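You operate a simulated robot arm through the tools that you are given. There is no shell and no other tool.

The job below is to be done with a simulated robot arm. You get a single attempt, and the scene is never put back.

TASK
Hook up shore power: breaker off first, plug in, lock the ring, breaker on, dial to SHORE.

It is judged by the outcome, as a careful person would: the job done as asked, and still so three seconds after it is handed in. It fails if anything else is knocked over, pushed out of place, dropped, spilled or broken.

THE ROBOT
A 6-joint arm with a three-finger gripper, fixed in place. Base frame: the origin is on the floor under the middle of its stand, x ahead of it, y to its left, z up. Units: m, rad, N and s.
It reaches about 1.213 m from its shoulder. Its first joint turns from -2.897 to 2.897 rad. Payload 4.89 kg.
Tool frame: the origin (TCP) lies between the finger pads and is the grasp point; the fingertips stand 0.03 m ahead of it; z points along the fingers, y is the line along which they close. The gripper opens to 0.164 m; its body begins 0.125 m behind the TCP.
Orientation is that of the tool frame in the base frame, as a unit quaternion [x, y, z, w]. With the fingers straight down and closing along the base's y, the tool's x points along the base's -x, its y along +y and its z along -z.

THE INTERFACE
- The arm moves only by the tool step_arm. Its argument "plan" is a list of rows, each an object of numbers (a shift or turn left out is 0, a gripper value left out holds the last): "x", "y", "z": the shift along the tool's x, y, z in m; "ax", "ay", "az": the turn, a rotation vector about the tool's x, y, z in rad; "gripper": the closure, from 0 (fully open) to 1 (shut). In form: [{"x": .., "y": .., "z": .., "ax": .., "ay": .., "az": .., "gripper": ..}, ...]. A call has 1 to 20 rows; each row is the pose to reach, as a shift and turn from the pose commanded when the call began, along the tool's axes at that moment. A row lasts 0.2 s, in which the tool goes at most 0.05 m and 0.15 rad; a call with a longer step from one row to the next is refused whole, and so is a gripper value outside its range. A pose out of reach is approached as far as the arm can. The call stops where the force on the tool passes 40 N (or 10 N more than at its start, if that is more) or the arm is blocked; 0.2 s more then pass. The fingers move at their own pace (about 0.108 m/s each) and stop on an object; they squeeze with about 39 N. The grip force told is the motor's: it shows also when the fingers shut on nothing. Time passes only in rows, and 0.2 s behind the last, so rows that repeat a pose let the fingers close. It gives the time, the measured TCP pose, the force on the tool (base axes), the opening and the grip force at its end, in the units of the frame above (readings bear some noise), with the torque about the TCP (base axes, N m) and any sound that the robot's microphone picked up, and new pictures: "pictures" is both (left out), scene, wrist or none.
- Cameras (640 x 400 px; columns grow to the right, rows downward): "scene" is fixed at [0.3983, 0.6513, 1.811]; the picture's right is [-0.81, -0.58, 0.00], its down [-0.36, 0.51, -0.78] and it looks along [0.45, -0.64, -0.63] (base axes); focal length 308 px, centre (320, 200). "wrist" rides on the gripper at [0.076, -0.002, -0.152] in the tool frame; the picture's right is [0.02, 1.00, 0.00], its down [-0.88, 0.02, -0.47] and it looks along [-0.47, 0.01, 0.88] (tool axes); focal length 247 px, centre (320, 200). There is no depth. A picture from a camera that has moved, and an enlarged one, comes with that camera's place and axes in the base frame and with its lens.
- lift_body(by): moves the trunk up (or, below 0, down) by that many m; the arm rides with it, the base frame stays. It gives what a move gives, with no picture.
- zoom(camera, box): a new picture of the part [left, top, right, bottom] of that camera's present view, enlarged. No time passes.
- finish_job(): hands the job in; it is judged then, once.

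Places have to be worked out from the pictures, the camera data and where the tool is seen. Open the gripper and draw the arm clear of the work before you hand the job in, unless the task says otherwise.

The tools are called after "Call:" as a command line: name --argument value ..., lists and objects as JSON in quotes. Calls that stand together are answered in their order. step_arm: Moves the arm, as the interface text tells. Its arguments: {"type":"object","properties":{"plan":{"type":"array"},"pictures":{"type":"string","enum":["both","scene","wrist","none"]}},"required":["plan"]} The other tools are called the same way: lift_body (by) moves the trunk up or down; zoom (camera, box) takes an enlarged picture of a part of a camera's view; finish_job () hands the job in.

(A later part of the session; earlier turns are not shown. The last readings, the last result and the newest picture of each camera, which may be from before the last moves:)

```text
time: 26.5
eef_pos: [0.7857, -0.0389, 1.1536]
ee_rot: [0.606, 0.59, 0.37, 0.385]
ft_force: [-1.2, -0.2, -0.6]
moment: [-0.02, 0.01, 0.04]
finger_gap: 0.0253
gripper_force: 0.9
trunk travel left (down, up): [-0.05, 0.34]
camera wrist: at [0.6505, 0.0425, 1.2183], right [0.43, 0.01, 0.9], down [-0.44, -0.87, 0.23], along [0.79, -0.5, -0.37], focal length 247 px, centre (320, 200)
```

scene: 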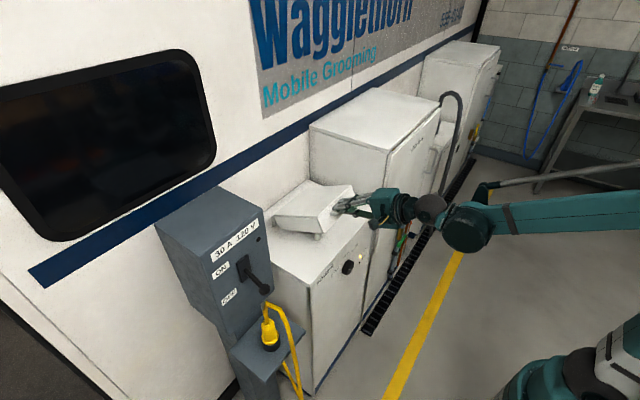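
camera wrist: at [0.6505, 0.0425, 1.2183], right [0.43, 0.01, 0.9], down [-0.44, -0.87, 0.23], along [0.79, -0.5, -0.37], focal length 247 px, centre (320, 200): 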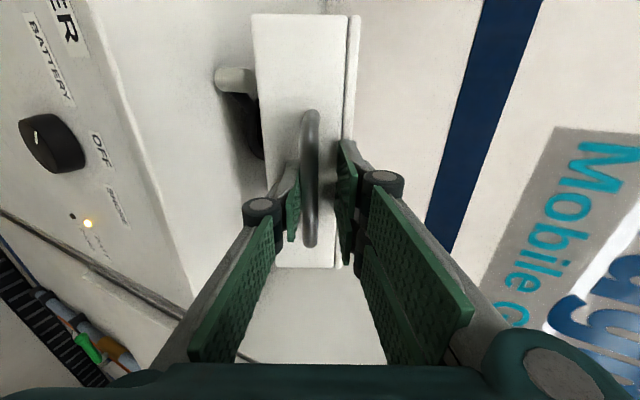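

The contact force is gone and the bar rests on the lower finger. I continue the arc to about 56° open, keeping the gripper value explicit.

Call:
step_arm --plan '[{"y": 0.018, "z": 0.0018, "ax": 0.056, "gripper": 0.85}, {"y": 0.0363, "z": 0.0044, "ax": 0.113, "gripper": 0.85}, {"y": 0.054, "z": 0.009, "ax": 0.174, "gripper": 0.85}, {"y": 0.0717, "z": 0.0143, "ax": 0.2356, "gripper": 0.85}, {"y": 0.0885, "z": 0.0213, "ax": 0.288, "gripper": 0.85}, {"y": 0.1052, "z": 0.0291, "ax": 0.34, "gripper": 0.85}, {"y": 0.121, "z": 0.0382, "ax": 0.392, "gripper": 0.85}, {"y": 0.1365, "z": 0.048, "ax": 0.445, "gripper": 0.85}]' --pictures "both"

```text
time: 27.3
eef_pos: [0.8104, -0.0388, 1.1949]
ee_rot: [0.633, 0.616, 0.326, 0.337]
ft_force: [-31.2, 2.0, 15.5]
moment: [0.34, 0.27, 0.59]
finger_gap: 0.0262
gripper_force: 1.3
trunk travel left (down, up): [-0.05, 0.34]
stopped in row 3: the force on the tool passed its limit at 47 N (the readings are from after the stop); the commanded pose is now the measured one
camera wrist: at [0.6851, 0.0422, 1.2794], right [0.56, 0.01, 0.83], down [-0.41, -0.87, 0.28], along [0.72, -0.5, -0.48], focal length 247 px, centre (320, 200)
```

scene: 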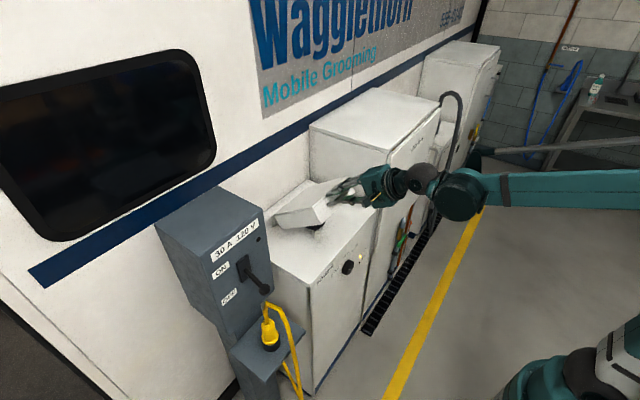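
wrist: 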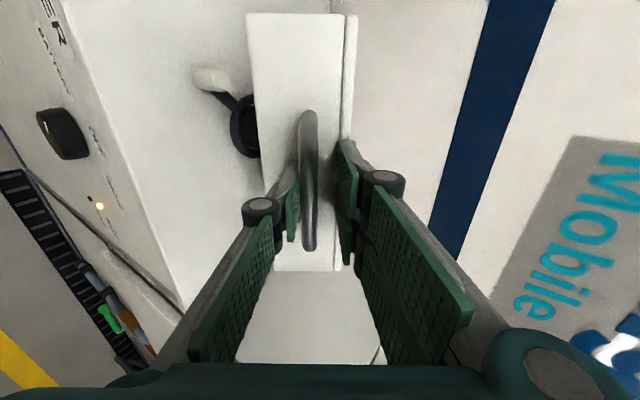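

The fingertips pressed the hood face again as it turned. I back off along the tool, then drop 8 mm to see whether the hood stays put on its own or follows my finger down.

Call:
step_arm --plan '[{"z": -0.004, "gripper": 0.85}, {"z": -0.008, "gripper": 0.85}, {"z": -0.01, "y": -0.004, "gripper": 0.85}, {"z": -0.01, "y": -0.008, "gripper": 0.85}, {"z": -0.01, "y": -0.008, "gripper": 0.85}]' --pictures "wrist"

```text
time: 28.5
eef_pos: [0.8002, -0.0385, 1.1905]
ee_rot: [0.632, 0.616, 0.325, 0.338]
ft_force: [-0.7, -0.1, -0.2]
moment: [0.0, 0.01, -0.01]
finger_gap: 0.0252
gripper_force: 0.4
trunk travel left (down, up): [-0.05, 0.34]
camera wrist: at [0.6744, 0.0424, 1.2763], right [0.56, 0.01, 0.83], down [-0.41, -0.87, 0.29], along [0.72, -0.5, -0.48], focal length 247 px, centre (320, 200)
```

wrist: 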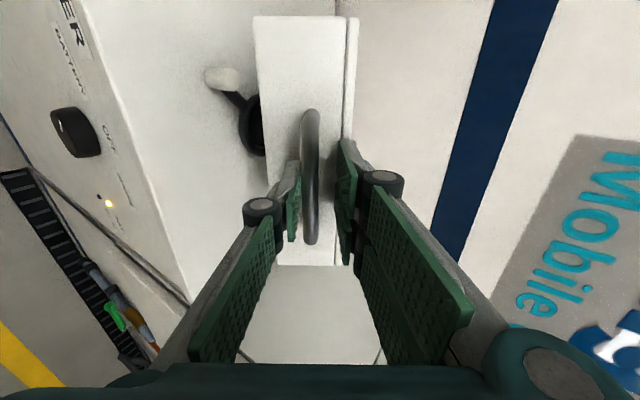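

It is unclear whether the hood follows, so I lower another 8 mm, wait, and compare.

Call:
step_arm --plan '[{"y": -0.004, "gripper": 0.85}, {"y": -0.008, "gripper": 0.85}, {"y": -0.008, "gripper": 0.85}, {"y": -0.008, "gripper": 0.85}, {"y": -0.008, "gripper": 0.85}]' --pictures "wrist"

```text
time: 29.7
eef_pos: [0.7949, -0.0382, 1.1857]
ee_rot: [0.632, 0.617, 0.325, 0.338]
ft_force: [-0.4, -0.5, -1.7]
moment: [-0.01, 0.02, -0.02]
finger_gap: 0.0251
gripper_force: 0.6
trunk travel left (down, up): [-0.05, 0.34]
camera wrist: at [0.6701, 0.0427, 1.2696], right [0.56, 0.01, 0.83], down [-0.41, -0.87, 0.29], along [0.72, -0.5, -0.48], focal length 247 px, centre (320, 200)
```

wrist: 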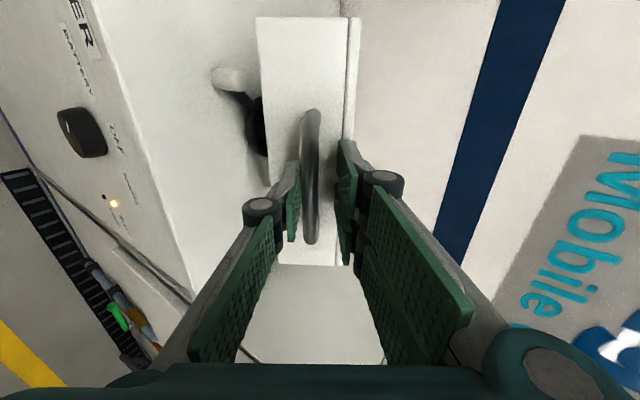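

The hood does settle back onto the finger, so it closes by gravity and is light. Its back-top corner stayed still in the scene view, which puts the hinge at the top back edge near (1.025, 1.067). That explains the face contact, and I recompute the arc with that hinge and lift to about 72°.

Call:
step_arm --plan '[{"y": 0.02, "z": -0.004, "ax": 0.043, "gripper": 0.85}, {"y": 0.0394, "z": -0.0055, "ax": 0.0855, "gripper": 0.85}, {"y": 0.0576, "z": -0.004, "ax": 0.147, "gripper": 0.85}, {"y": 0.0758, "z": -0.0019, "ax": 0.2077, "gripper": 0.85}, {"y": 0.0937, "z": 0.002, "ax": 0.269, "gripper": 0.85}, {"y": 0.1113, "z": 0.0068, "ax": 0.33, "gripper": 0.85}, {"y": 0.1285, "z": 0.013, "ax": 0.382, "gripper": 0.85}, {"y": 0.1453, "z": 0.02, "ax": 0.4346, "gripper": 0.85}]' --pictures "both"

```text
time: 31.5
eef_pos: [0.8916, -0.0423, 1.2957]
ee_rot: [0.69, 0.673, 0.184, 0.193]
ft_force: [-1.1, 0.1, -0.2]
moment: [-0.04, -0.16, 0.0]
finger_gap: 0.0247
gripper_force: 0.2
trunk travel left (down, up): [-0.05, 0.34]
camera wrist: at [0.8144, 0.0378, 1.4263], right [0.86, 0.0, 0.51], down [-0.25, -0.87, 0.42], along [0.45, -0.49, -0.75], focal length 247 px, centre (320, 200)
```

scene: 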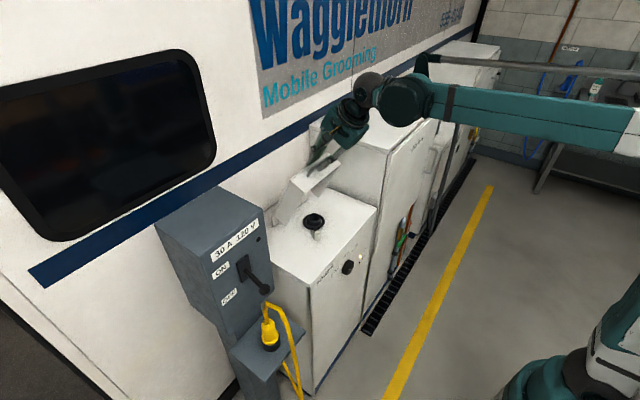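
wrist: 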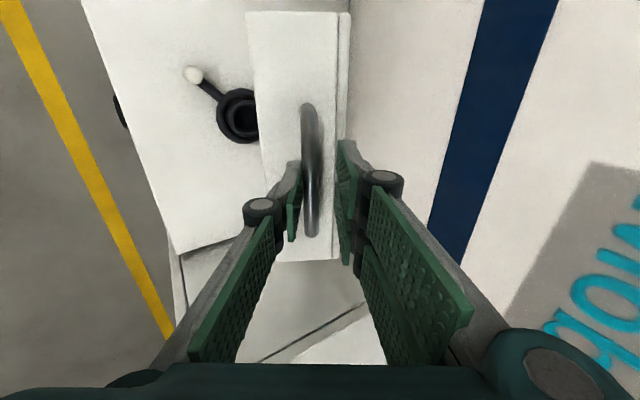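

The corrected arc works: force is near zero, the hood is at about 64°, and the inlet with its lever ring is exposed. I continue to about 88°.

Call:
step_arm --plan '[{"x": 0.001, "y": 0.0185, "z": 0.0018, "ax": 0.052, "gripper": 0.85}, {"x": 0.002, "y": 0.0369, "z": 0.0043, "ax": 0.103, "gripper": 0.85}, {"x": 0.003, "y": 0.0547, "z": 0.0078, "ax": 0.147, "gripper": 0.85}, {"x": 0.004, "y": 0.0725, "z": 0.0118, "ax": 0.19, "gripper": 0.85}, {"x": 0.004, "y": 0.0896, "z": 0.0178, "ax": 0.226, "gripper": 0.85}, {"x": 0.004, "y": 0.1066, "z": 0.0242, "ax": 0.26, "gripper": 0.85}]' --pictures "both"

```text
time: 32.9
eef_pos: [0.9958, -0.0395, 1.3291]
ee_rot: [0.709, 0.691, 0.096, 0.102]
ft_force: [-1.2, 0.0, 1.0]
moment: [0.0, -0.16, 0.04]
finger_gap: 0.0246
gripper_force: 0.2
trunk travel left (down, up): [-0.05, 0.34]
camera wrist: at [0.9543, 0.0396, 1.4755], right [0.96, 0.0, 0.28], down [-0.14, -0.88, 0.46], along [0.24, -0.48, -0.84], focal length 247 px, centre (320, 200)
```

scene: 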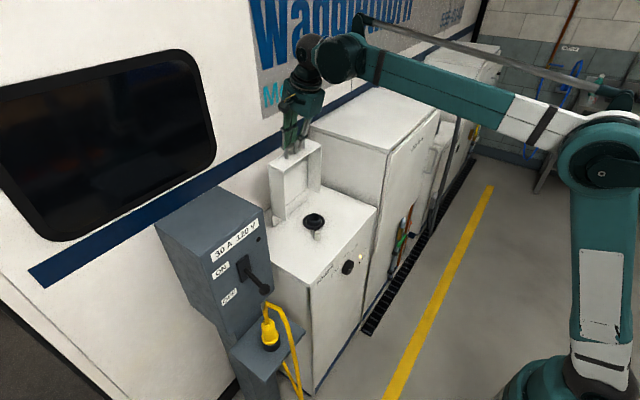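
wrist: 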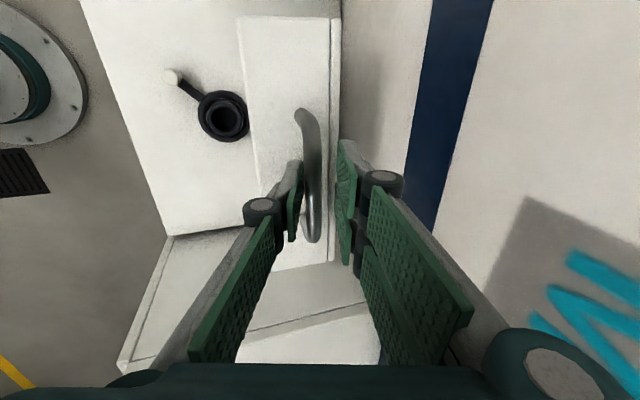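

The hood is at about 88° with no load. I push past vertical to about 104°, letting the pitch ease off slightly so the gripper keeps clear of the wall at x≈1.127.

Call:
step_arm --plan '[{"y": 0.0172, "z": 0.003, "ax": -0.015, "gripper": 0.85}, {"y": 0.0343, "z": 0.0067, "ax": -0.031, "gripper": 0.85}, {"y": 0.051, "z": 0.0125, "ax": -0.048, "gripper": 0.85}, {"y": 0.0674, "z": 0.0187, "ax": -0.066, "gripper": 0.85}]' --pictures "both"

```text
time: 33.9
eef_pos: [1.0655, -0.0424, 1.3302]
ee_rot: [0.706, 0.687, 0.119, 0.125]
ft_force: [-0.9, -0.8, 0.9]
moment: [0.0, -0.04, 0.02]
finger_gap: 0.0245
gripper_force: 0.1
trunk travel left (down, up): [-0.05, 0.34]
camera wrist: at [1.0159, 0.0357, 1.4728], right [0.94, 0.0, 0.34], down [-0.17, -0.87, 0.46], along [0.3, -0.49, -0.82], focal length 247 px, centre (320, 200)
```

scene: 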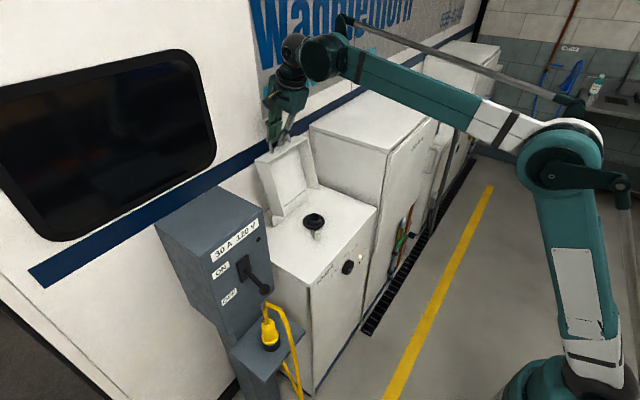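
wrist: 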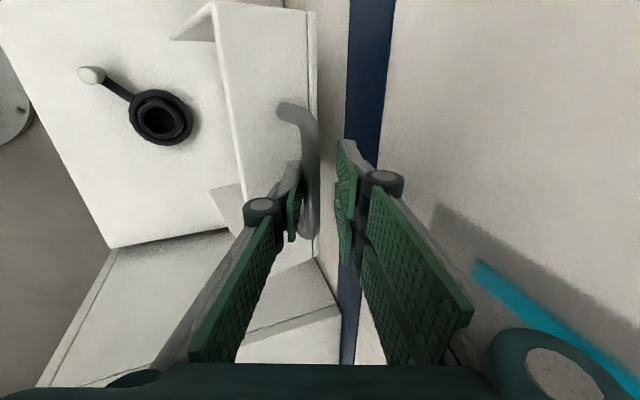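

The hood is at about 104°. I draw the tool back 8 mm toward -x to see whether the bar stays (past its balance point) or follows the lower finger.

Call:
step_arm --plan '[{"y": -0.004, "gripper": 0.85}, {"y": -0.007, "gripper": 0.85}, {"y": -0.007, "gripper": 0.85}, {"y": -0.007, "gripper": 0.85}, {"y": -0.007, "gripper": 0.85}]' --pictures "wrist"

```text
time: 35.1
eef_pos: [1.0607, -0.0417, 1.3276]
ee_rot: [0.706, 0.687, 0.119, 0.125]
ft_force: [0.4, 0.9, -0.4]
moment: [-0.01, 0.03, 0.03]
finger_gap: 0.0247
gripper_force: 0.2
trunk travel left (down, up): [-0.05, 0.34]
camera wrist: at [1.0093, 0.037, 1.4699], right [0.94, 0.0, 0.34], down [-0.17, -0.87, 0.46], along [0.3, -0.49, -0.82], focal length 247 px, centre (320, 200)
```

wrist: 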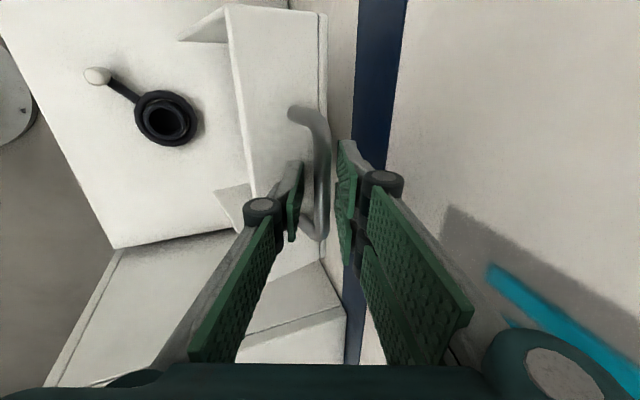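

The bar shifted between the fingers, so the hood stayed where it was. I withdraw straight back along the tool axis, slowly at first, to leave the bar, and watch whether the hood stays open.

Call:
step_arm --plan '[{"z": -0.01, "gripper": 0.85}, {"z": -0.02, "gripper": 0.85}, {"z": -0.035, "gripper": 0.85}, {"z": -0.055, "gripper": 0.85}, {"z": -0.08, "gripper": 0.85}, {"z": -0.08, "gripper": 0.85}, {"z": -0.08, "gripper": 0.85}]' --pictures "both"

```text
time: 36.7
eef_pos: [1.037, -0.0393, 1.4009]
ee_rot: [0.706, 0.687, 0.119, 0.125]
ft_force: [-0.2, -0.1, -0.1]
moment: [-0.01, -0.05, 0.0]
finger_gap: 0.0248
gripper_force: 0.1
trunk travel left (down, up): [-0.05, 0.34]
camera wrist: at [0.9856, 0.0391, 1.5449], right [0.94, 0.0, 0.34], down [-0.17, -0.87, 0.46], along [0.3, -0.49, -0.82], focal length 247 px, centre (320, 200)
```

scene: 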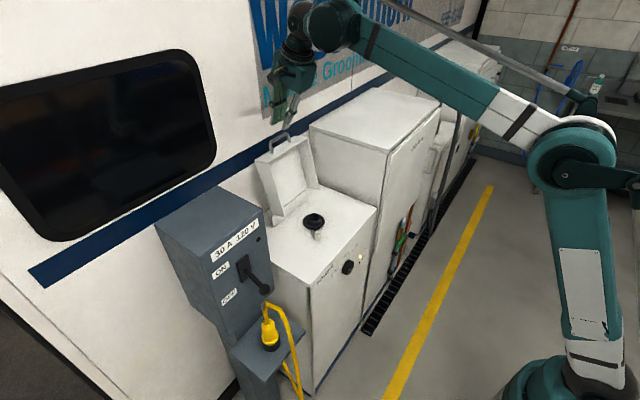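
wrist: 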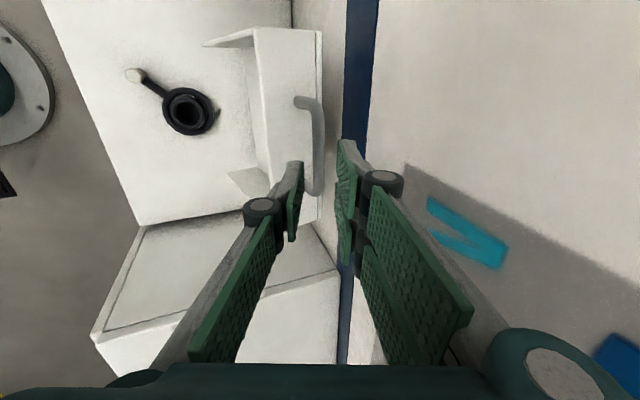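

The hood stays open on its own. I enlarge the inlet and its lever ring from both cameras.

Call:
zoom --camera "wrist" --box '[100, 40, 260, 170]'

Call:
zoom --camera "scene" --box '[250, 130, 380, 260]'

Call:
zoom --camera "scene" --box '[290, 195, 350, 245]'

```text
3.08 times, centred on (180, 105) of wrist
camera zoom: at [0.9856, 0.0391, 1.5449], right [0.94, 0.0, 0.34], down [-0.17, -0.87, 0.46], along [0.3, -0.49, -0.82], focal length 760 px, centre (751, 492)
```

zoom: 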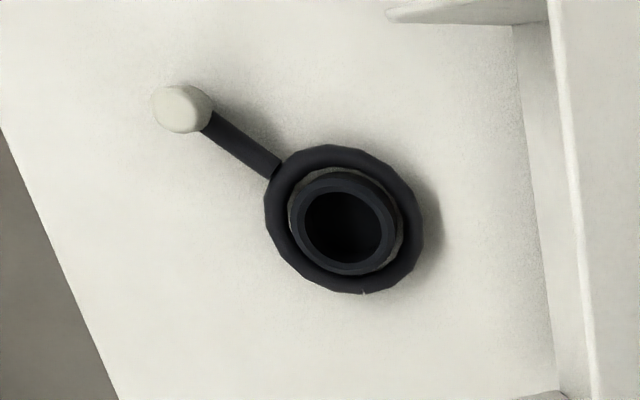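

```text
3.08 times, centred on (315, 195) of scene
camera zoom: at [0.3983, 0.6513, 1.811], right [-0.81, -0.58, 0.0], down [-0.36, 0.51, -0.78], along [0.45, -0.64, -0.63], focal length 949 px, centre (335, 215)
```

zoom: 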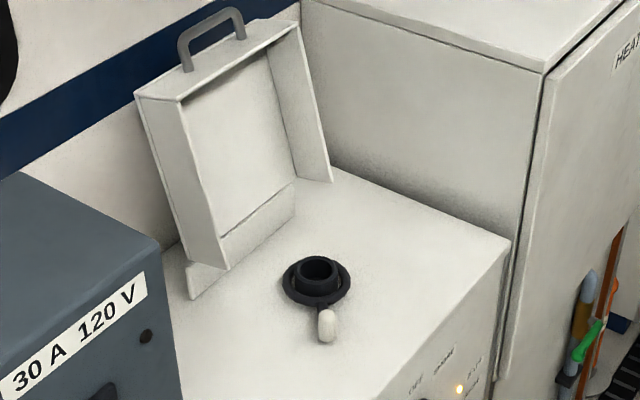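

```text
8.00 times, centred on (320, 220) of scene
camera zoom: at [0.3983, 0.6513, 1.811], right [-0.81, -0.58, 0.0], down [-0.36, 0.51, -0.78], along [0.45, -0.64, -0.63], focal length 2467 px, centre (320, 40)
```

zoom: 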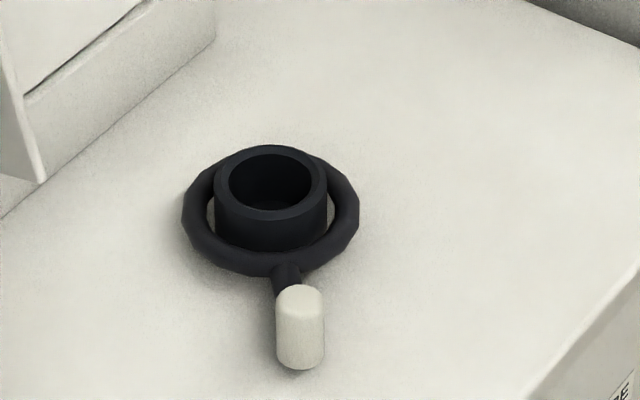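

The inlet sleeve top is at about (0.923, -0.043, 1.027). The ring's lever points toward -x/+y, with its knob top at (0.862, 0.019, 1.038). The plug's black base on the shelf is likely its parking cup. I back the arm away from the hood to turn the tool for the plug.

Call:
step_arm --plan '[{"y": -0.039, "z": -0.021, "gripper": 0.85}, {"y": -0.078, "z": -0.042, "gripper": 0.85}, {"y": -0.117, "z": -0.062, "gripper": 0.85}, {"y": -0.156, "z": -0.083, "gripper": 0.7}, {"y": -0.195, "z": -0.104, "gripper": 0.5}, {"y": -0.234, "z": -0.125, "gripper": 0.3}, {"y": -0.273, "z": -0.145, "gripper": 0.1}, {"y": -0.312, "z": -0.166, "gripper": 0}]' --pictures "none"

```text
time: 38.5
eef_pos: [0.6858, -0.0306, 1.4501]
ee_rot: [0.705, 0.688, 0.118, 0.125]
ft_force: [3.2, 0.3, -0.1]
moment: [0.02, 0.41, 0.0]
finger_gap: 0.1637
gripper_force: 0.1
trunk travel left (down, up): [-0.05, 0.34]
```

Clear of the hood, I roll the tool back 90° so the fingers close sideways, while moving over toward the pedestal side.

Call:
step_arm --plan '[{"az": -0.143, "x": 0.033, "gripper": 0}, {"az": -0.286, "x": 0.066, "gripper": 0}, {"az": -0.429, "x": 0.1, "gripper": 0}, {"az": -0.572, "x": 0.134, "gripper": 0}, {"az": -0.715, "x": 0.168, "gripper": 0}, {"az": -0.858, "x": 0.202, "gripper": 0}, {"az": -1.001, "x": 0.236, "gripper": 0}, {"az": -1.144, "x": 0.27, "gripper": 0}, {"az": -1.287, "x": 0.304, "gripper": 0}, {"az": -1.43, "x": 0.338, "gripper": 0}, {"az": -1.571, "x": 0.37, "gripper": 0}]' --pictures "wrist"

```text
time: 40.9
eef_pos: [0.6937, 0.3384, 1.4515]
ee_rot: [0.012, 0.985, -0.004, 0.173]
ft_force: [0.5, -2.1, 0.2]
moment: [0.23, -0.01, 0.09]
finger_gap: 0.1642
gripper_force: 0.2
trunk travel left (down, up): [-0.05, 0.34]
camera wrist: at [0.5692, 0.3409, 1.57], right [0.01, 1.0, -0.01], down [0.67, 0.0, 0.74], along [0.74, -0.01, -0.67], focal length 247 px, centre (320, 200)
```

wrist: 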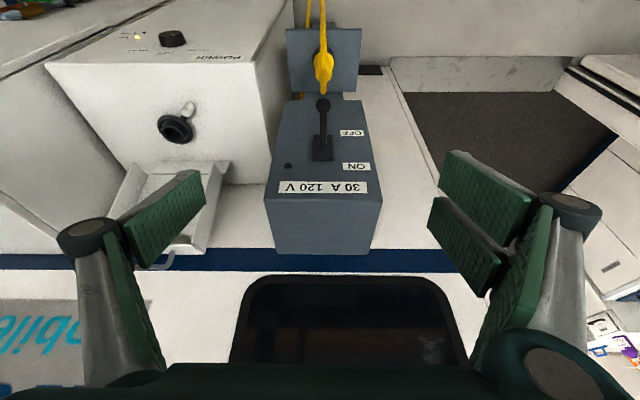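

The roll is back to zero and the tool sits in front of the pedestal. I pitch up to about 25° below horizontal while lowering to plug height, staying well in front of the hanging cable.

Call:
step_arm --plan '[{"ay": -0.065, "x": 0.02, "z": 0.037, "gripper": 0.3}, {"ay": -0.13, "x": 0.04, "z": 0.074, "gripper": 0.3}, {"ay": -0.195, "x": 0.06, "z": 0.111, "gripper": 0.3}, {"ay": -0.26, "x": 0.08, "z": 0.148, "gripper": 0.3}, {"ay": -0.325, "x": 0.1, "z": 0.185, "gripper": 0.3}, {"ay": -0.39, "x": 0.12, "z": 0.222, "gripper": 0.3}, {"ay": -0.455, "x": 0.14, "z": 0.26, "gripper": 0.3}, {"ay": -0.52, "x": 0.16, "z": 0.297, "gripper": 0.3}, {"ay": -0.585, "x": 0.18, "z": 0.334, "gripper": 0.3}, {"ay": -0.65, "x": 0.2, "z": 0.371, "gripper": 0.3}, {"ay": -0.715, "x": 0.22, "z": 0.408, "gripper": 0.3}, {"ay": -0.785, "x": 0.24, "z": 0.445, "gripper": 0.3}]' --pictures "both"

```text
time: 43.5
eef_pos: [0.6207, 0.3387, 0.9524]
ee_rot: [0.01, 0.843, -0.008, 0.537]
ft_force: [-1.5, -2.3, 1.3]
moment: [0.13, -0.02, 0.29]
finger_gap: 0.115
gripper_force: 0.1
trunk travel left (down, up): [-0.05, 0.34]
camera wrist: at [0.4489, 0.3428, 0.9486], right [0.02, 1.0, -0.02], down [-0.05, 0.02, 1.0], along [1.0, -0.02, 0.05], focal length 247 px, centre (320, 200)
```

scene: 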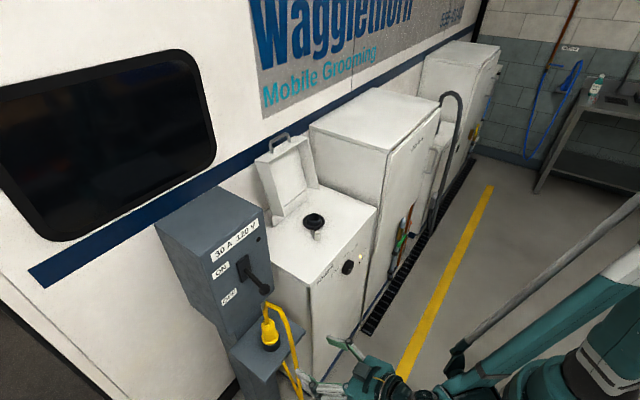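
wrist: 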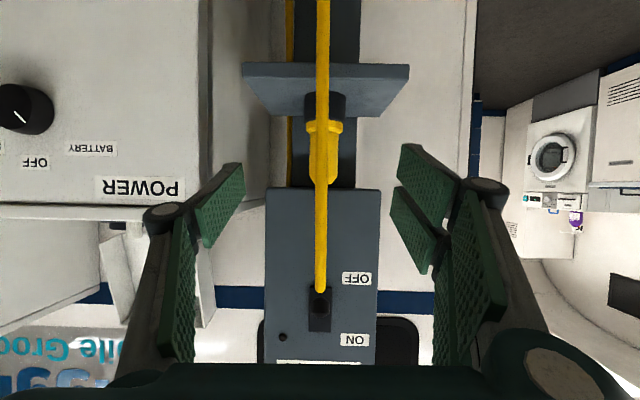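

This upside-down but straight-on view shows the plug, its cup and the cable; I enlarge it.

Call:
zoom --camera "wrist" --box '[240, 0, 410, 330]'

Call:
zoom --camera "wrist" --box '[270, 50, 380, 200]'

Call:
zoom --camera "scene" --box '[220, 280, 420, 400]'

```text
1.21 times, centred on (325, 165) of wrist
camera zoom: at [0.4489, 0.3428, 0.9486], right [0.02, 1.0, -0.02], down [-0.05, 0.02, 1.0], along [1.0, -0.02, 0.05], focal length 299 px, centre (314, 242)
```

zoom: 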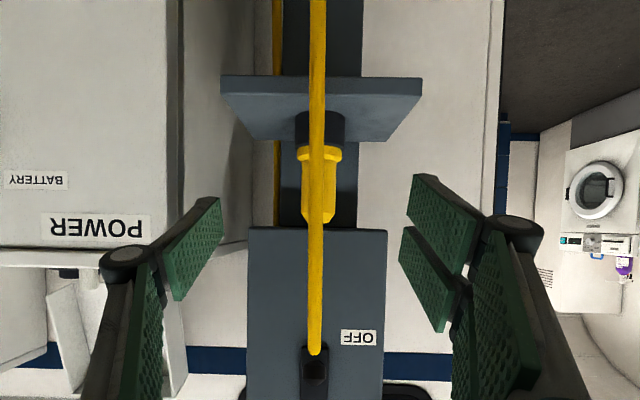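

```text
2.67 times, centred on (325, 125) of wrist
camera zoom: at [0.4489, 0.3428, 0.9486], right [0.02, 1.0, -0.02], down [-0.05, 0.02, 1.0], along [1.0, -0.02, 0.05], focal length 659 px, centre (307, 400)
```

zoom: 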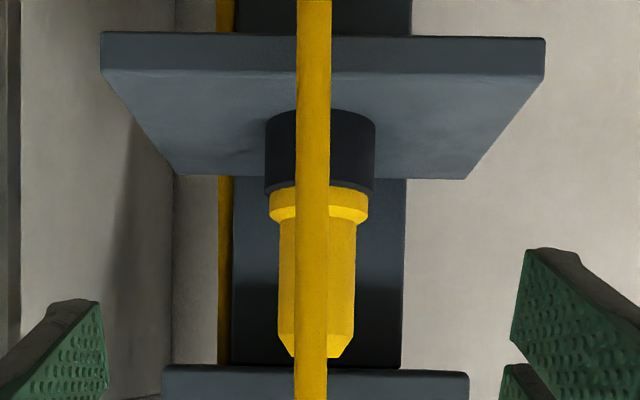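

```text
3.20 times, centred on (320, 340) of scene
camera zoom: at [0.3983, 0.6513, 1.811], right [-0.81, -0.58, 0.0], down [-0.36, 0.51, -0.78], along [0.45, -0.64, -0.63], focal length 987 px, centre (320, -248)
```

zoom: 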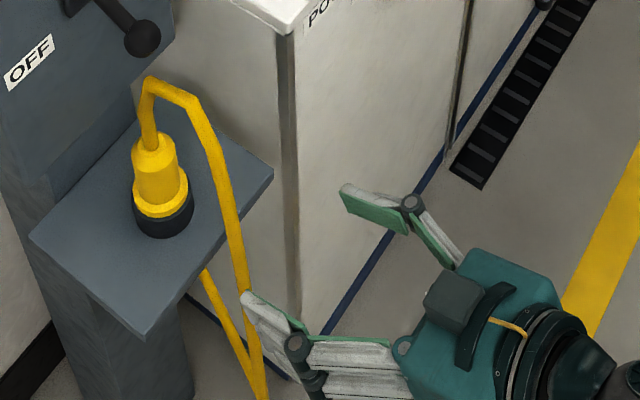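

The plug axis is at (0.814, 0.340). Cup top is at z≈0.860, collar 0.860–0.875, and a 40 mm body from 0.875 to 0.93. The cable hangs straight in front at y≈0.34 and will pass between the open fingers. I drop to z≈0.907 and move in most of the way.

Call:
step_arm --plan '[{"x": 0.0411, "y": 0.0014, "z": 0.0191, "gripper": 0.3}, {"x": 0.0275, "y": 0.0022, "z": 0.0483, "gripper": 0.3}, {"x": 0.014, "y": 0.003, "z": 0.0774, "gripper": 0.3}, {"x": 0.0004, "y": 0.0038, "z": 0.1066, "gripper": 0.3}, {"x": -0.0132, "y": 0.0047, "z": 0.1358, "gripper": 0.3}]' --pictures "both"

```text
time: 44.7
eef_pos: [0.7488, 0.3405, 0.9064]
ee_rot: [0.01, 0.844, -0.01, 0.536]
ft_force: [-0.5, 0.1, 1.1]
moment: [0.0, 0.02, 0.03]
finger_gap: 0.1151
gripper_force: 0.2
trunk travel left (down, up): [-0.05, 0.34]
camera wrist: at [0.5785, 0.344, 0.9032], right [0.02, 1.0, -0.02], down [-0.05, 0.03, 1.0], along [1.0, -0.02, 0.05], focal length 247 px, centre (320, 200)
```

scene: 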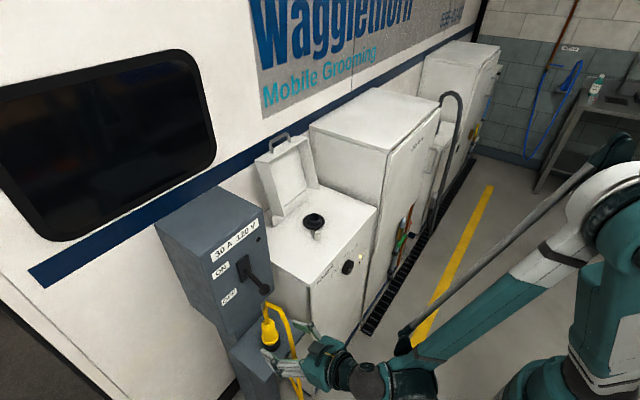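
wrist: 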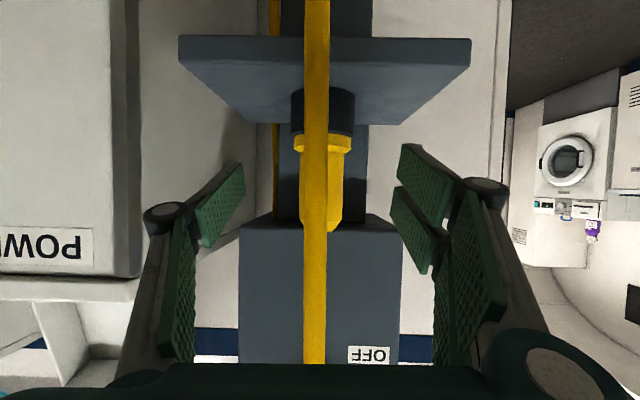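

The plug is centred between the fingers and the cable is inside the cage. I move the last 6.5 cm forward and close on the yellow body.

Call:
step_arm --plan '[{"x": -0.0092, "y": 0.0005, "z": 0.0196, "gripper": 0.3}, {"x": -0.0184, "y": 0.0011, "z": 0.0392, "gripper": 0.3}, {"x": -0.0276, "y": 0.0017, "z": 0.0593, "gripper": 0.3}, {"x": -0.0276, "y": 0.0017, "z": 0.0593, "gripper": 0.6}, {"x": -0.0276, "y": 0.0017, "z": 0.0593, "gripper": 0.8}, {"x": -0.0276, "y": 0.0017, "z": 0.0593, "gripper": 1}, {"x": -0.0276, "y": 0.0017, "z": 0.0593, "gripper": 1}]' --pictures "both"

```text
time: 46.3
eef_pos: [0.8122, 0.3408, 0.9052]
ee_rot: [0.01, 0.844, -0.009, 0.537]
ft_force: [7.6, 5.8, 15.6]
moment: [0.49, -0.57, 0.05]
finger_gap: 0.0413
gripper_force: 39.2
trunk travel left (down, up): [-0.05, 0.34]
camera wrist: at [0.6426, 0.3443, 0.9022], right [0.02, 1.0, -0.02], down [-0.05, 0.02, 1.0], along [1.0, -0.02, 0.05], focal length 247 px, centre (320, 200)
```

scene: 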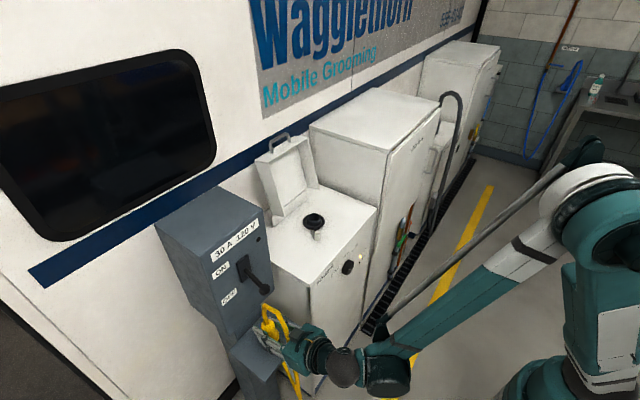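
wrist: 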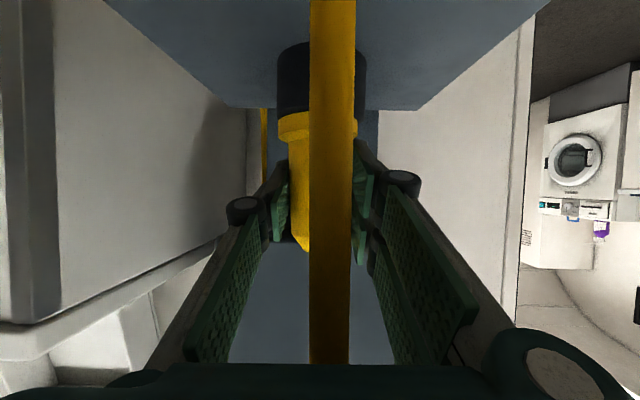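

The plug body is gripped with a 41 mm gap. I check the scene close-up before lifting.

Call:
zoom --camera "scene" --box '[210, 260, 360, 400]'

Call:
zoom --camera "wrist" --box '[210, 30, 440, 280]'

```text
2.86 times, centred on (285, 330) of scene
camera zoom: at [0.3983, 0.6513, 1.811], right [-0.81, -0.58, 0.0], down [-0.36, 0.51, -0.78], along [0.45, -0.64, -0.63], focal length 881 px, centre (420, -171)
```

zoom: 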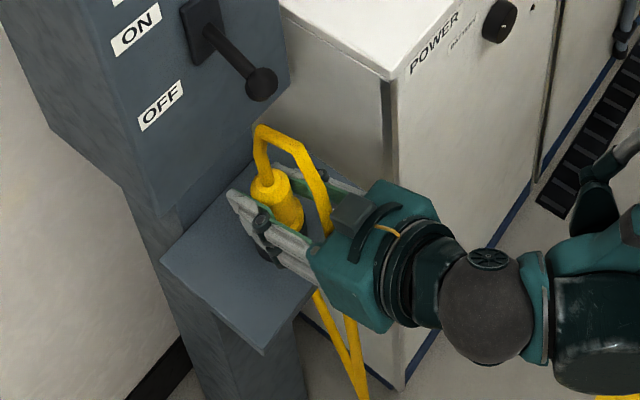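

```text
1.60 times, centred on (325, 155) of wrist
camera zoom: at [0.6426, 0.3443, 0.9022], right [0.02, 1.0, -0.02], down [-0.05, 0.02, 1.0], along [1.0, -0.02, 0.05], focal length 395 px, centre (312, 272)
```

zoom: 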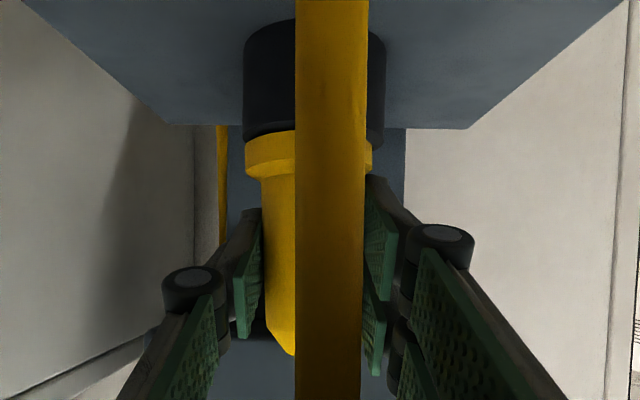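

The grasp is good and the cable loop tops out near z≈1.05, about 6 cm below the lever knob. I lift straight up 45 mm to draw the plug out of its cup, slowly, before pulling back.

Call:
step_arm --plan '[{"x": -0.0068, "z": -0.0032, "gripper": 1}, {"x": -0.0136, "z": -0.0064, "gripper": 1}, {"x": -0.0204, "z": -0.0096, "gripper": 1}, {"x": -0.0272, "z": -0.0127, "gripper": 1}, {"x": -0.034, "z": -0.0159, "gripper": 1}, {"x": -0.0408, "z": -0.0191, "gripper": 1}]' --pictures "both"

```text
time: 47.7
eef_pos: [0.8134, 0.3418, 0.9494]
ee_rot: [0.01, 0.844, -0.009, 0.536]
ft_force: [0.4, -0.4, -1.9]
moment: [-0.02, 0.02, -0.04]
finger_gap: 0.0408
gripper_force: 39.0
trunk travel left (down, up): [-0.05, 0.34]
camera wrist: at [0.6432, 0.345, 0.9463], right [0.02, 1.0, -0.02], down [-0.05, 0.03, 1.0], along [1.0, -0.02, 0.05], focal length 247 px, centre (320, 200)
```

scene: 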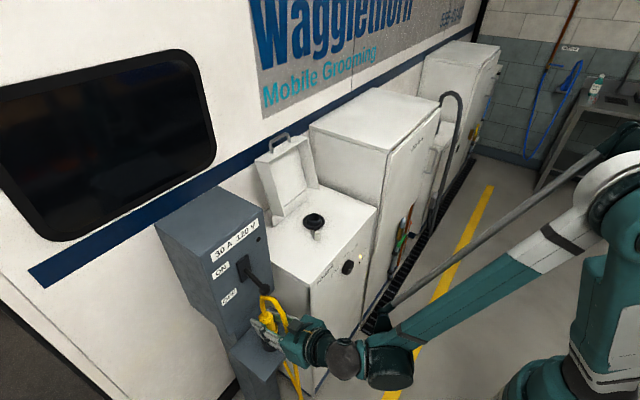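
wrist: 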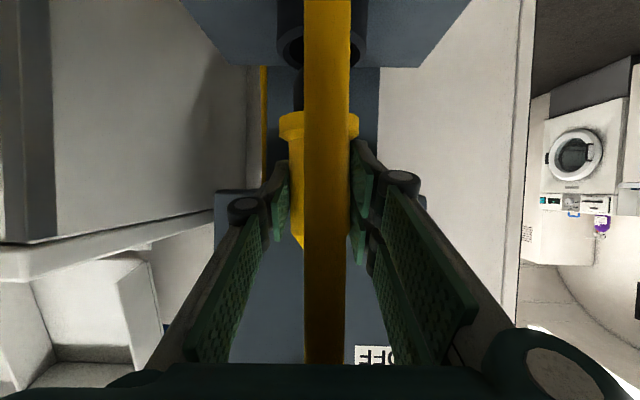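

Call:
zoom --camera "wrist" --box '[210, 0, 440, 250]'

Call:
zoom --camera "scene" --box '[210, 240, 350, 380]'

```text
1.60 times, centred on (325, 125) of wrist
camera zoom: at [0.6432, 0.345, 0.9463], right [0.02, 1.0, -0.02], down [-0.05, 0.03, 1.0], along [1.0, -0.02, 0.05], focal length 395 px, centre (312, 320)
```

zoom: 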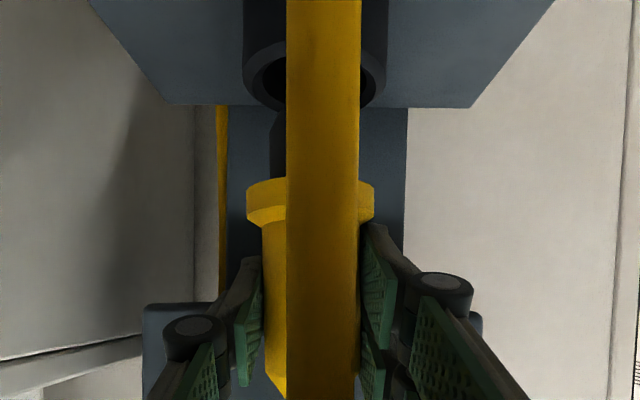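

```text
2.86 times, centred on (280, 310) of scene
camera zoom: at [0.3983, 0.6513, 1.811], right [-0.81, -0.58, 0.0], down [-0.36, 0.51, -0.78], along [0.45, -0.64, -0.63], focal length 881 px, centre (434, -114)
```

zoom: 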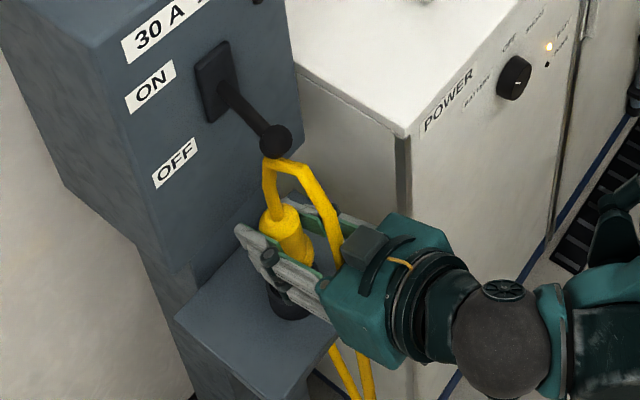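

The plug has risen 44 mm with negligible force. I look closely at whether its black nose has cleared the cup rim.

Call:
zoom --camera "wrist" --box '[265, 0, 375, 130]'

Call:
zoom --camera "scene" --box '[245, 270, 325, 360]'

```text
3.08 times, centred on (320, 65) of wrist
camera zoom: at [0.6432, 0.345, 0.9463], right [0.02, 1.0, -0.02], down [-0.05, 0.03, 1.0], along [1.0, -0.02, 0.05], focal length 760 px, centre (320, 615)
```

zoom: 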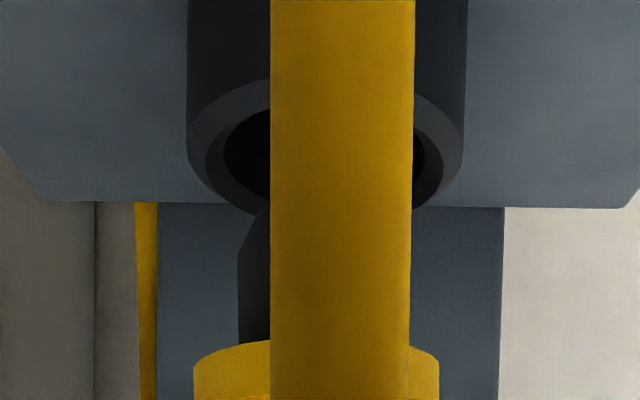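

```text
4.44 times, centred on (285, 315) of scene
camera zoom: at [0.3983, 0.6513, 1.811], right [-0.81, -0.58, 0.0], down [-0.36, 0.51, -0.78], along [0.45, -0.64, -0.63], focal length 1370 px, centre (476, -311)
```

zoom: 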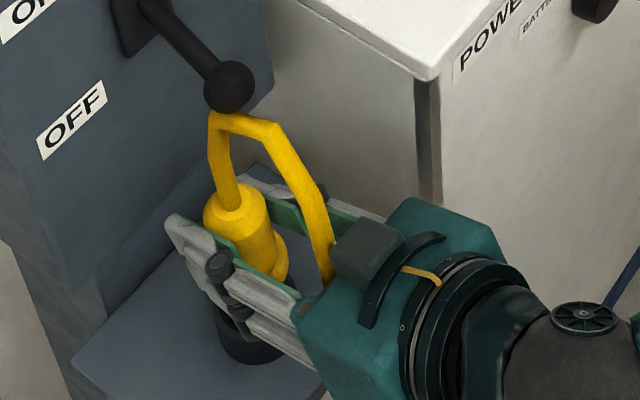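

The nose tip (z≈0.873) is clear of the cup rim (0.860). I pull straight back out from under the lever, then rise to about z≈1.16.

Call:
step_arm --plan '[{"x": 0.0127, "z": -0.0271, "gripper": 1}, {"x": 0.0297, "z": -0.0633, "gripper": 1}, {"x": 0.0467, "z": -0.0995, "gripper": 1}, {"x": 0.0547, "z": -0.1399, "gripper": 1}, {"x": 0.0227, "z": -0.166, "gripper": 1}, {"x": -0.0135, "z": -0.183, "gripper": 1}, {"x": -0.0497, "z": -0.2, "gripper": 1}, {"x": -0.0858, "z": -0.217, "gripper": 1}, {"x": -0.122, "z": -0.234, "gripper": 1}]' --pictures "both"

```text
time: 49.7
eef_pos: [0.6557, 0.3456, 1.1583]
ee_rot: [0.01, 0.844, -0.009, 0.536]
ft_force: [1.4, 0.4, -2.3]
moment: [-0.03, 0.0, -0.07]
finger_gap: 0.0405
gripper_force: 39.4
trunk travel left (down, up): [-0.05, 0.34]
camera wrist: at [0.4855, 0.3494, 1.1549], right [0.02, 1.0, -0.02], down [-0.05, 0.03, 1.0], along [1.0, -0.02, 0.05], focal length 247 px, centre (320, 200)
```

scene: 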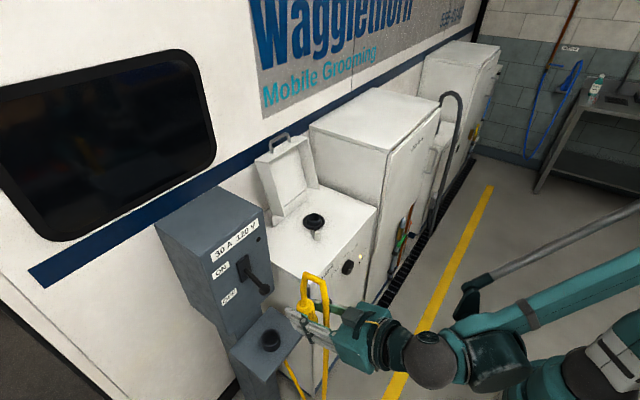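
wrist: 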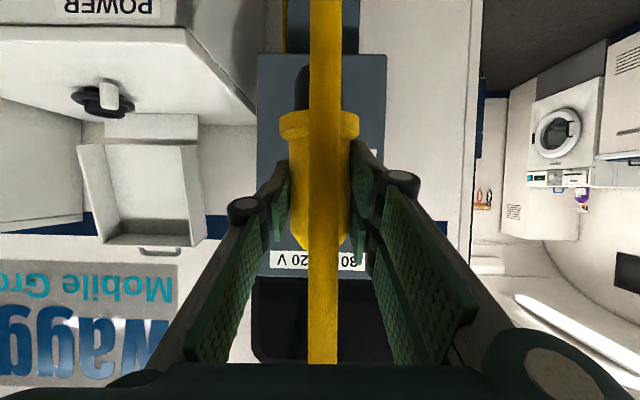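

The plug is held and out. I carry it sideways to in front of the inlet at y≈-0.04.

Call:
step_arm --plan '[{"y": -0.043, "gripper": 1}, {"y": -0.086, "gripper": 1}, {"y": -0.129, "gripper": 1}, {"y": -0.172, "gripper": 1}, {"y": -0.215, "gripper": 1}, {"y": -0.258, "gripper": 1}, {"y": -0.301, "gripper": 1}, {"y": -0.344, "gripper": 1}, {"y": -0.388, "gripper": 1}]' --pictures "both"

```text
time: 51.7
eef_pos: [0.6419, -0.0449, 1.1629]
ee_rot: [0.01, 0.844, -0.009, 0.536]
ft_force: [0.1, 1.3, -2.6]
moment: [0.0, 0.0, -0.04]
finger_gap: 0.0404
gripper_force: 38.7
trunk travel left (down, up): [-0.05, 0.34]
camera wrist: at [0.4721, -0.0409, 1.1594], right [0.02, 1.0, -0.02], down [-0.05, 0.03, 1.0], along [1.0, -0.02, 0.05], focal length 247 px, centre (320, 200)
```

scene: 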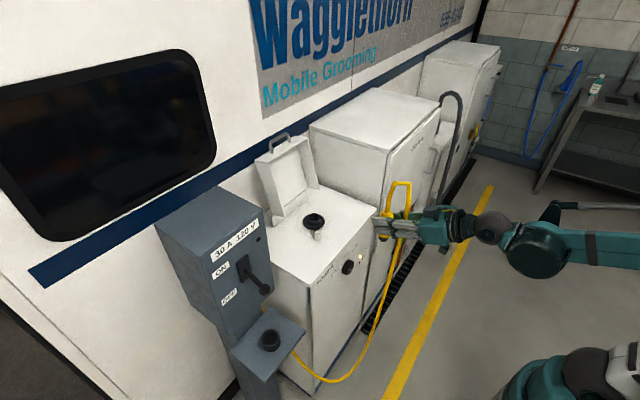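
wrist: 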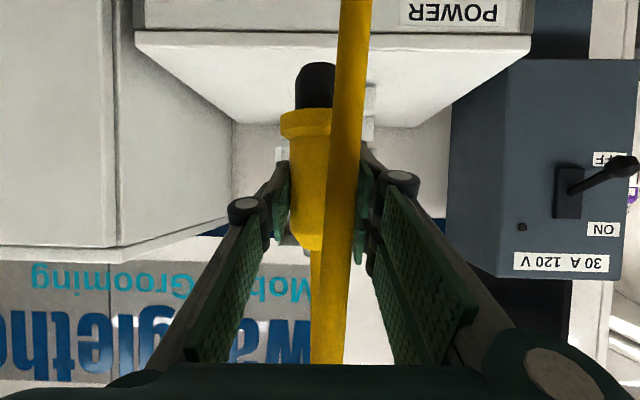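

The plug now hangs in front of the cabinet. I advance it to just above the inlet, nose tip about 4 cm above the sleeve, and check alignment from the scene camera.

Call:
step_arm --plan '[{"x": -0.0136, "y": 0.0013, "z": 0.0367, "gripper": 1}, {"x": -0.0272, "y": 0.0027, "z": 0.0734, "gripper": 1}, {"x": -0.0408, "y": 0.004, "z": 0.1101, "gripper": 1}, {"x": -0.0543, "y": 0.0054, "z": 0.1467, "gripper": 1}, {"x": -0.0679, "y": 0.0067, "z": 0.1834, "gripper": 1}, {"x": -0.0815, "y": 0.0081, "z": 0.2201, "gripper": 1}, {"x": -0.0951, "y": 0.0094, "z": 0.2568, "gripper": 1}]' --pictures "both"

Call:
zoom --camera "scene" --box '[260, 150, 380, 260]'

Call:
zoom --camera "wrist" --box '[220, 0, 430, 260]'

```text
time: 53.3
eef_pos: [0.9139, -0.043, 1.1368]
ee_rot: [0.011, 0.843, -0.01, 0.537]
ft_force: [-2.2, -0.6, -1.6]
moment: [-0.03, 0.01, 0.0]
finger_gap: 0.0402
gripper_force: 39.5
trunk travel left (down, up): [-0.05, 0.34]
camera wrist: at [0.7432, -0.0387, 1.1339], right [0.02, 1.0, -0.02], down [-0.05, 0.02, 1.0], along [1.0, -0.02, 0.05], focal length 247 px, centre (320, 200)
```

scene: 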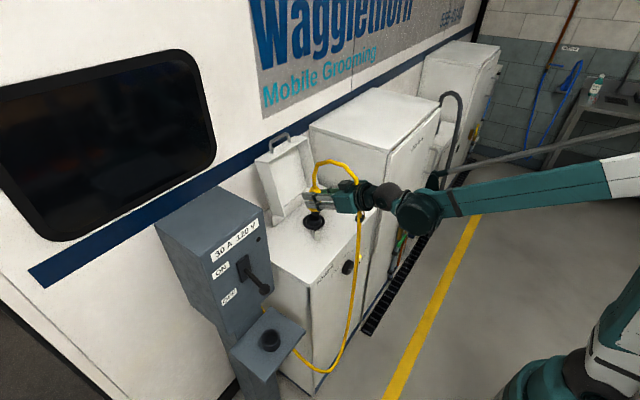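
wrist: 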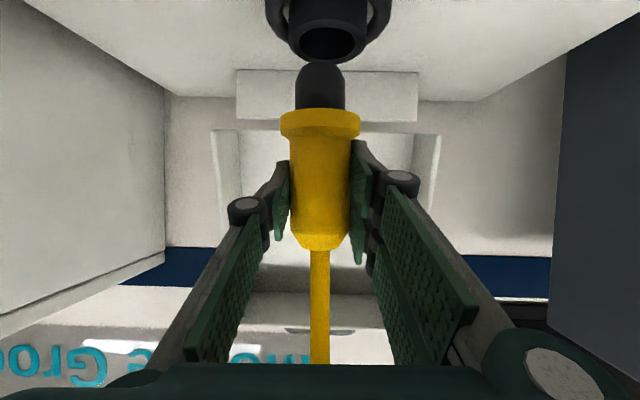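

```text
3.64 times, centred on (320, 205) of scene
camera zoom: at [0.3983, 0.6513, 1.811], right [-0.81, -0.58, 0.0], down [-0.36, 0.51, -0.78], along [0.45, -0.64, -0.63], focal length 1121 px, centre (320, 182)
```

zoom: 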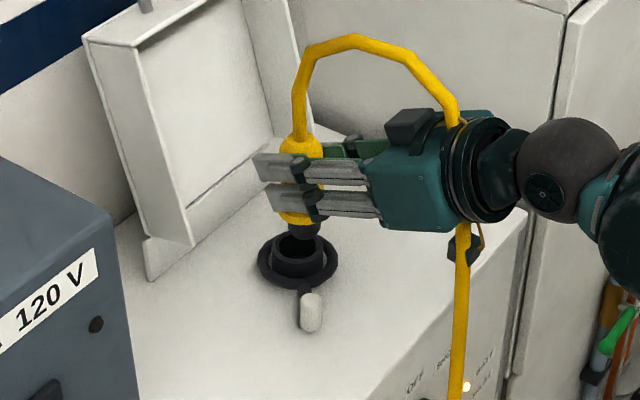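

```text
1.54 times, centred on (325, 130) of wrist
camera zoom: at [0.7432, -0.0387, 1.1339], right [0.02, 1.0, -0.02], down [-0.05, 0.02, 1.0], along [1.0, -0.02, 0.05], focal length 380 px, centre (312, 308)
```

zoom: 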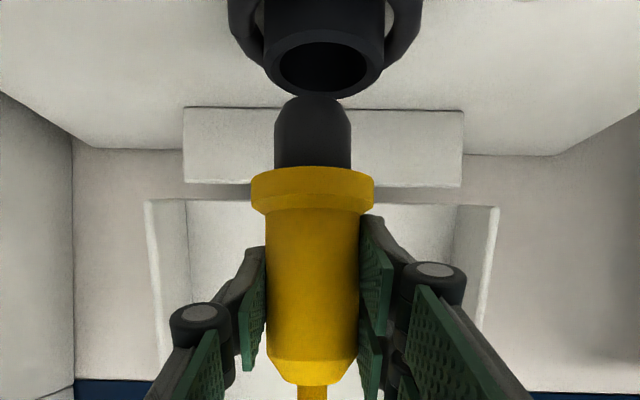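

The wrist view gives a clear line-up. Combining views with more exact axes puts the sleeve top at (0.920, -0.039, 1.035), while the plug axis is at about (0.915, -0.043). I shift +5 mm x, +4 mm y and lower 12 mm, then re-check.

Call:
step_arm --plan '[{"x": 0.0044, "y": 0.0021, "z": 0.0048, "gripper": 1}, {"x": 0.0088, "y": 0.0041, "z": 0.0096, "gripper": 1}]' --pictures "wrist"

Call:
zoom --camera "wrist" --box '[250, 0, 390, 130]'

Call:
zoom --camera "scene" --box '[285, 180, 345, 240]'

```text
time: 53.9
eef_pos: [0.9202, -0.0374, 1.1256]
ee_rot: [0.011, 0.844, -0.01, 0.536]
ft_force: [-0.3, -0.8, -2.4]
moment: [-0.01, -0.04, -0.02]
finger_gap: 0.0402
gripper_force: 38.7
trunk travel left (down, up): [-0.05, 0.34]
camera wrist: at [0.7498, -0.0339, 1.1219], right [0.02, 1.0, -0.02], down [-0.05, 0.03, 1.0], along [1.0, -0.02, 0.05], focal length 247 px, centre (320, 200)
```

wrist: 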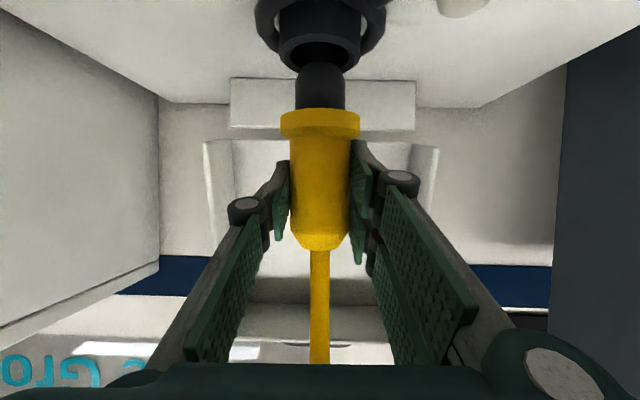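

```text
3.08 times, centred on (320, 65) of wrist
camera zoom: at [0.7498, -0.0339, 1.1219], right [0.02, 1.0, -0.02], down [-0.05, 0.03, 1.0], along [1.0, -0.02, 0.05], focal length 760 px, centre (320, 615)
```

zoom: 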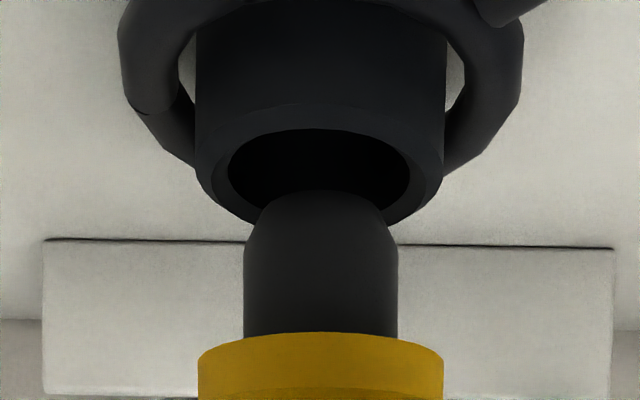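

```text
6.67 times, centred on (315, 210) of scene
camera zoom: at [0.3983, 0.6513, 1.811], right [-0.81, -0.58, 0.0], down [-0.36, 0.51, -0.78], along [0.45, -0.64, -0.63], focal length 2056 px, centre (353, 133)
```

zoom: 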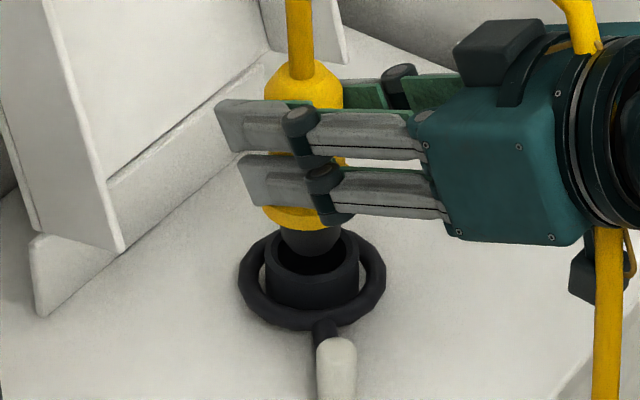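

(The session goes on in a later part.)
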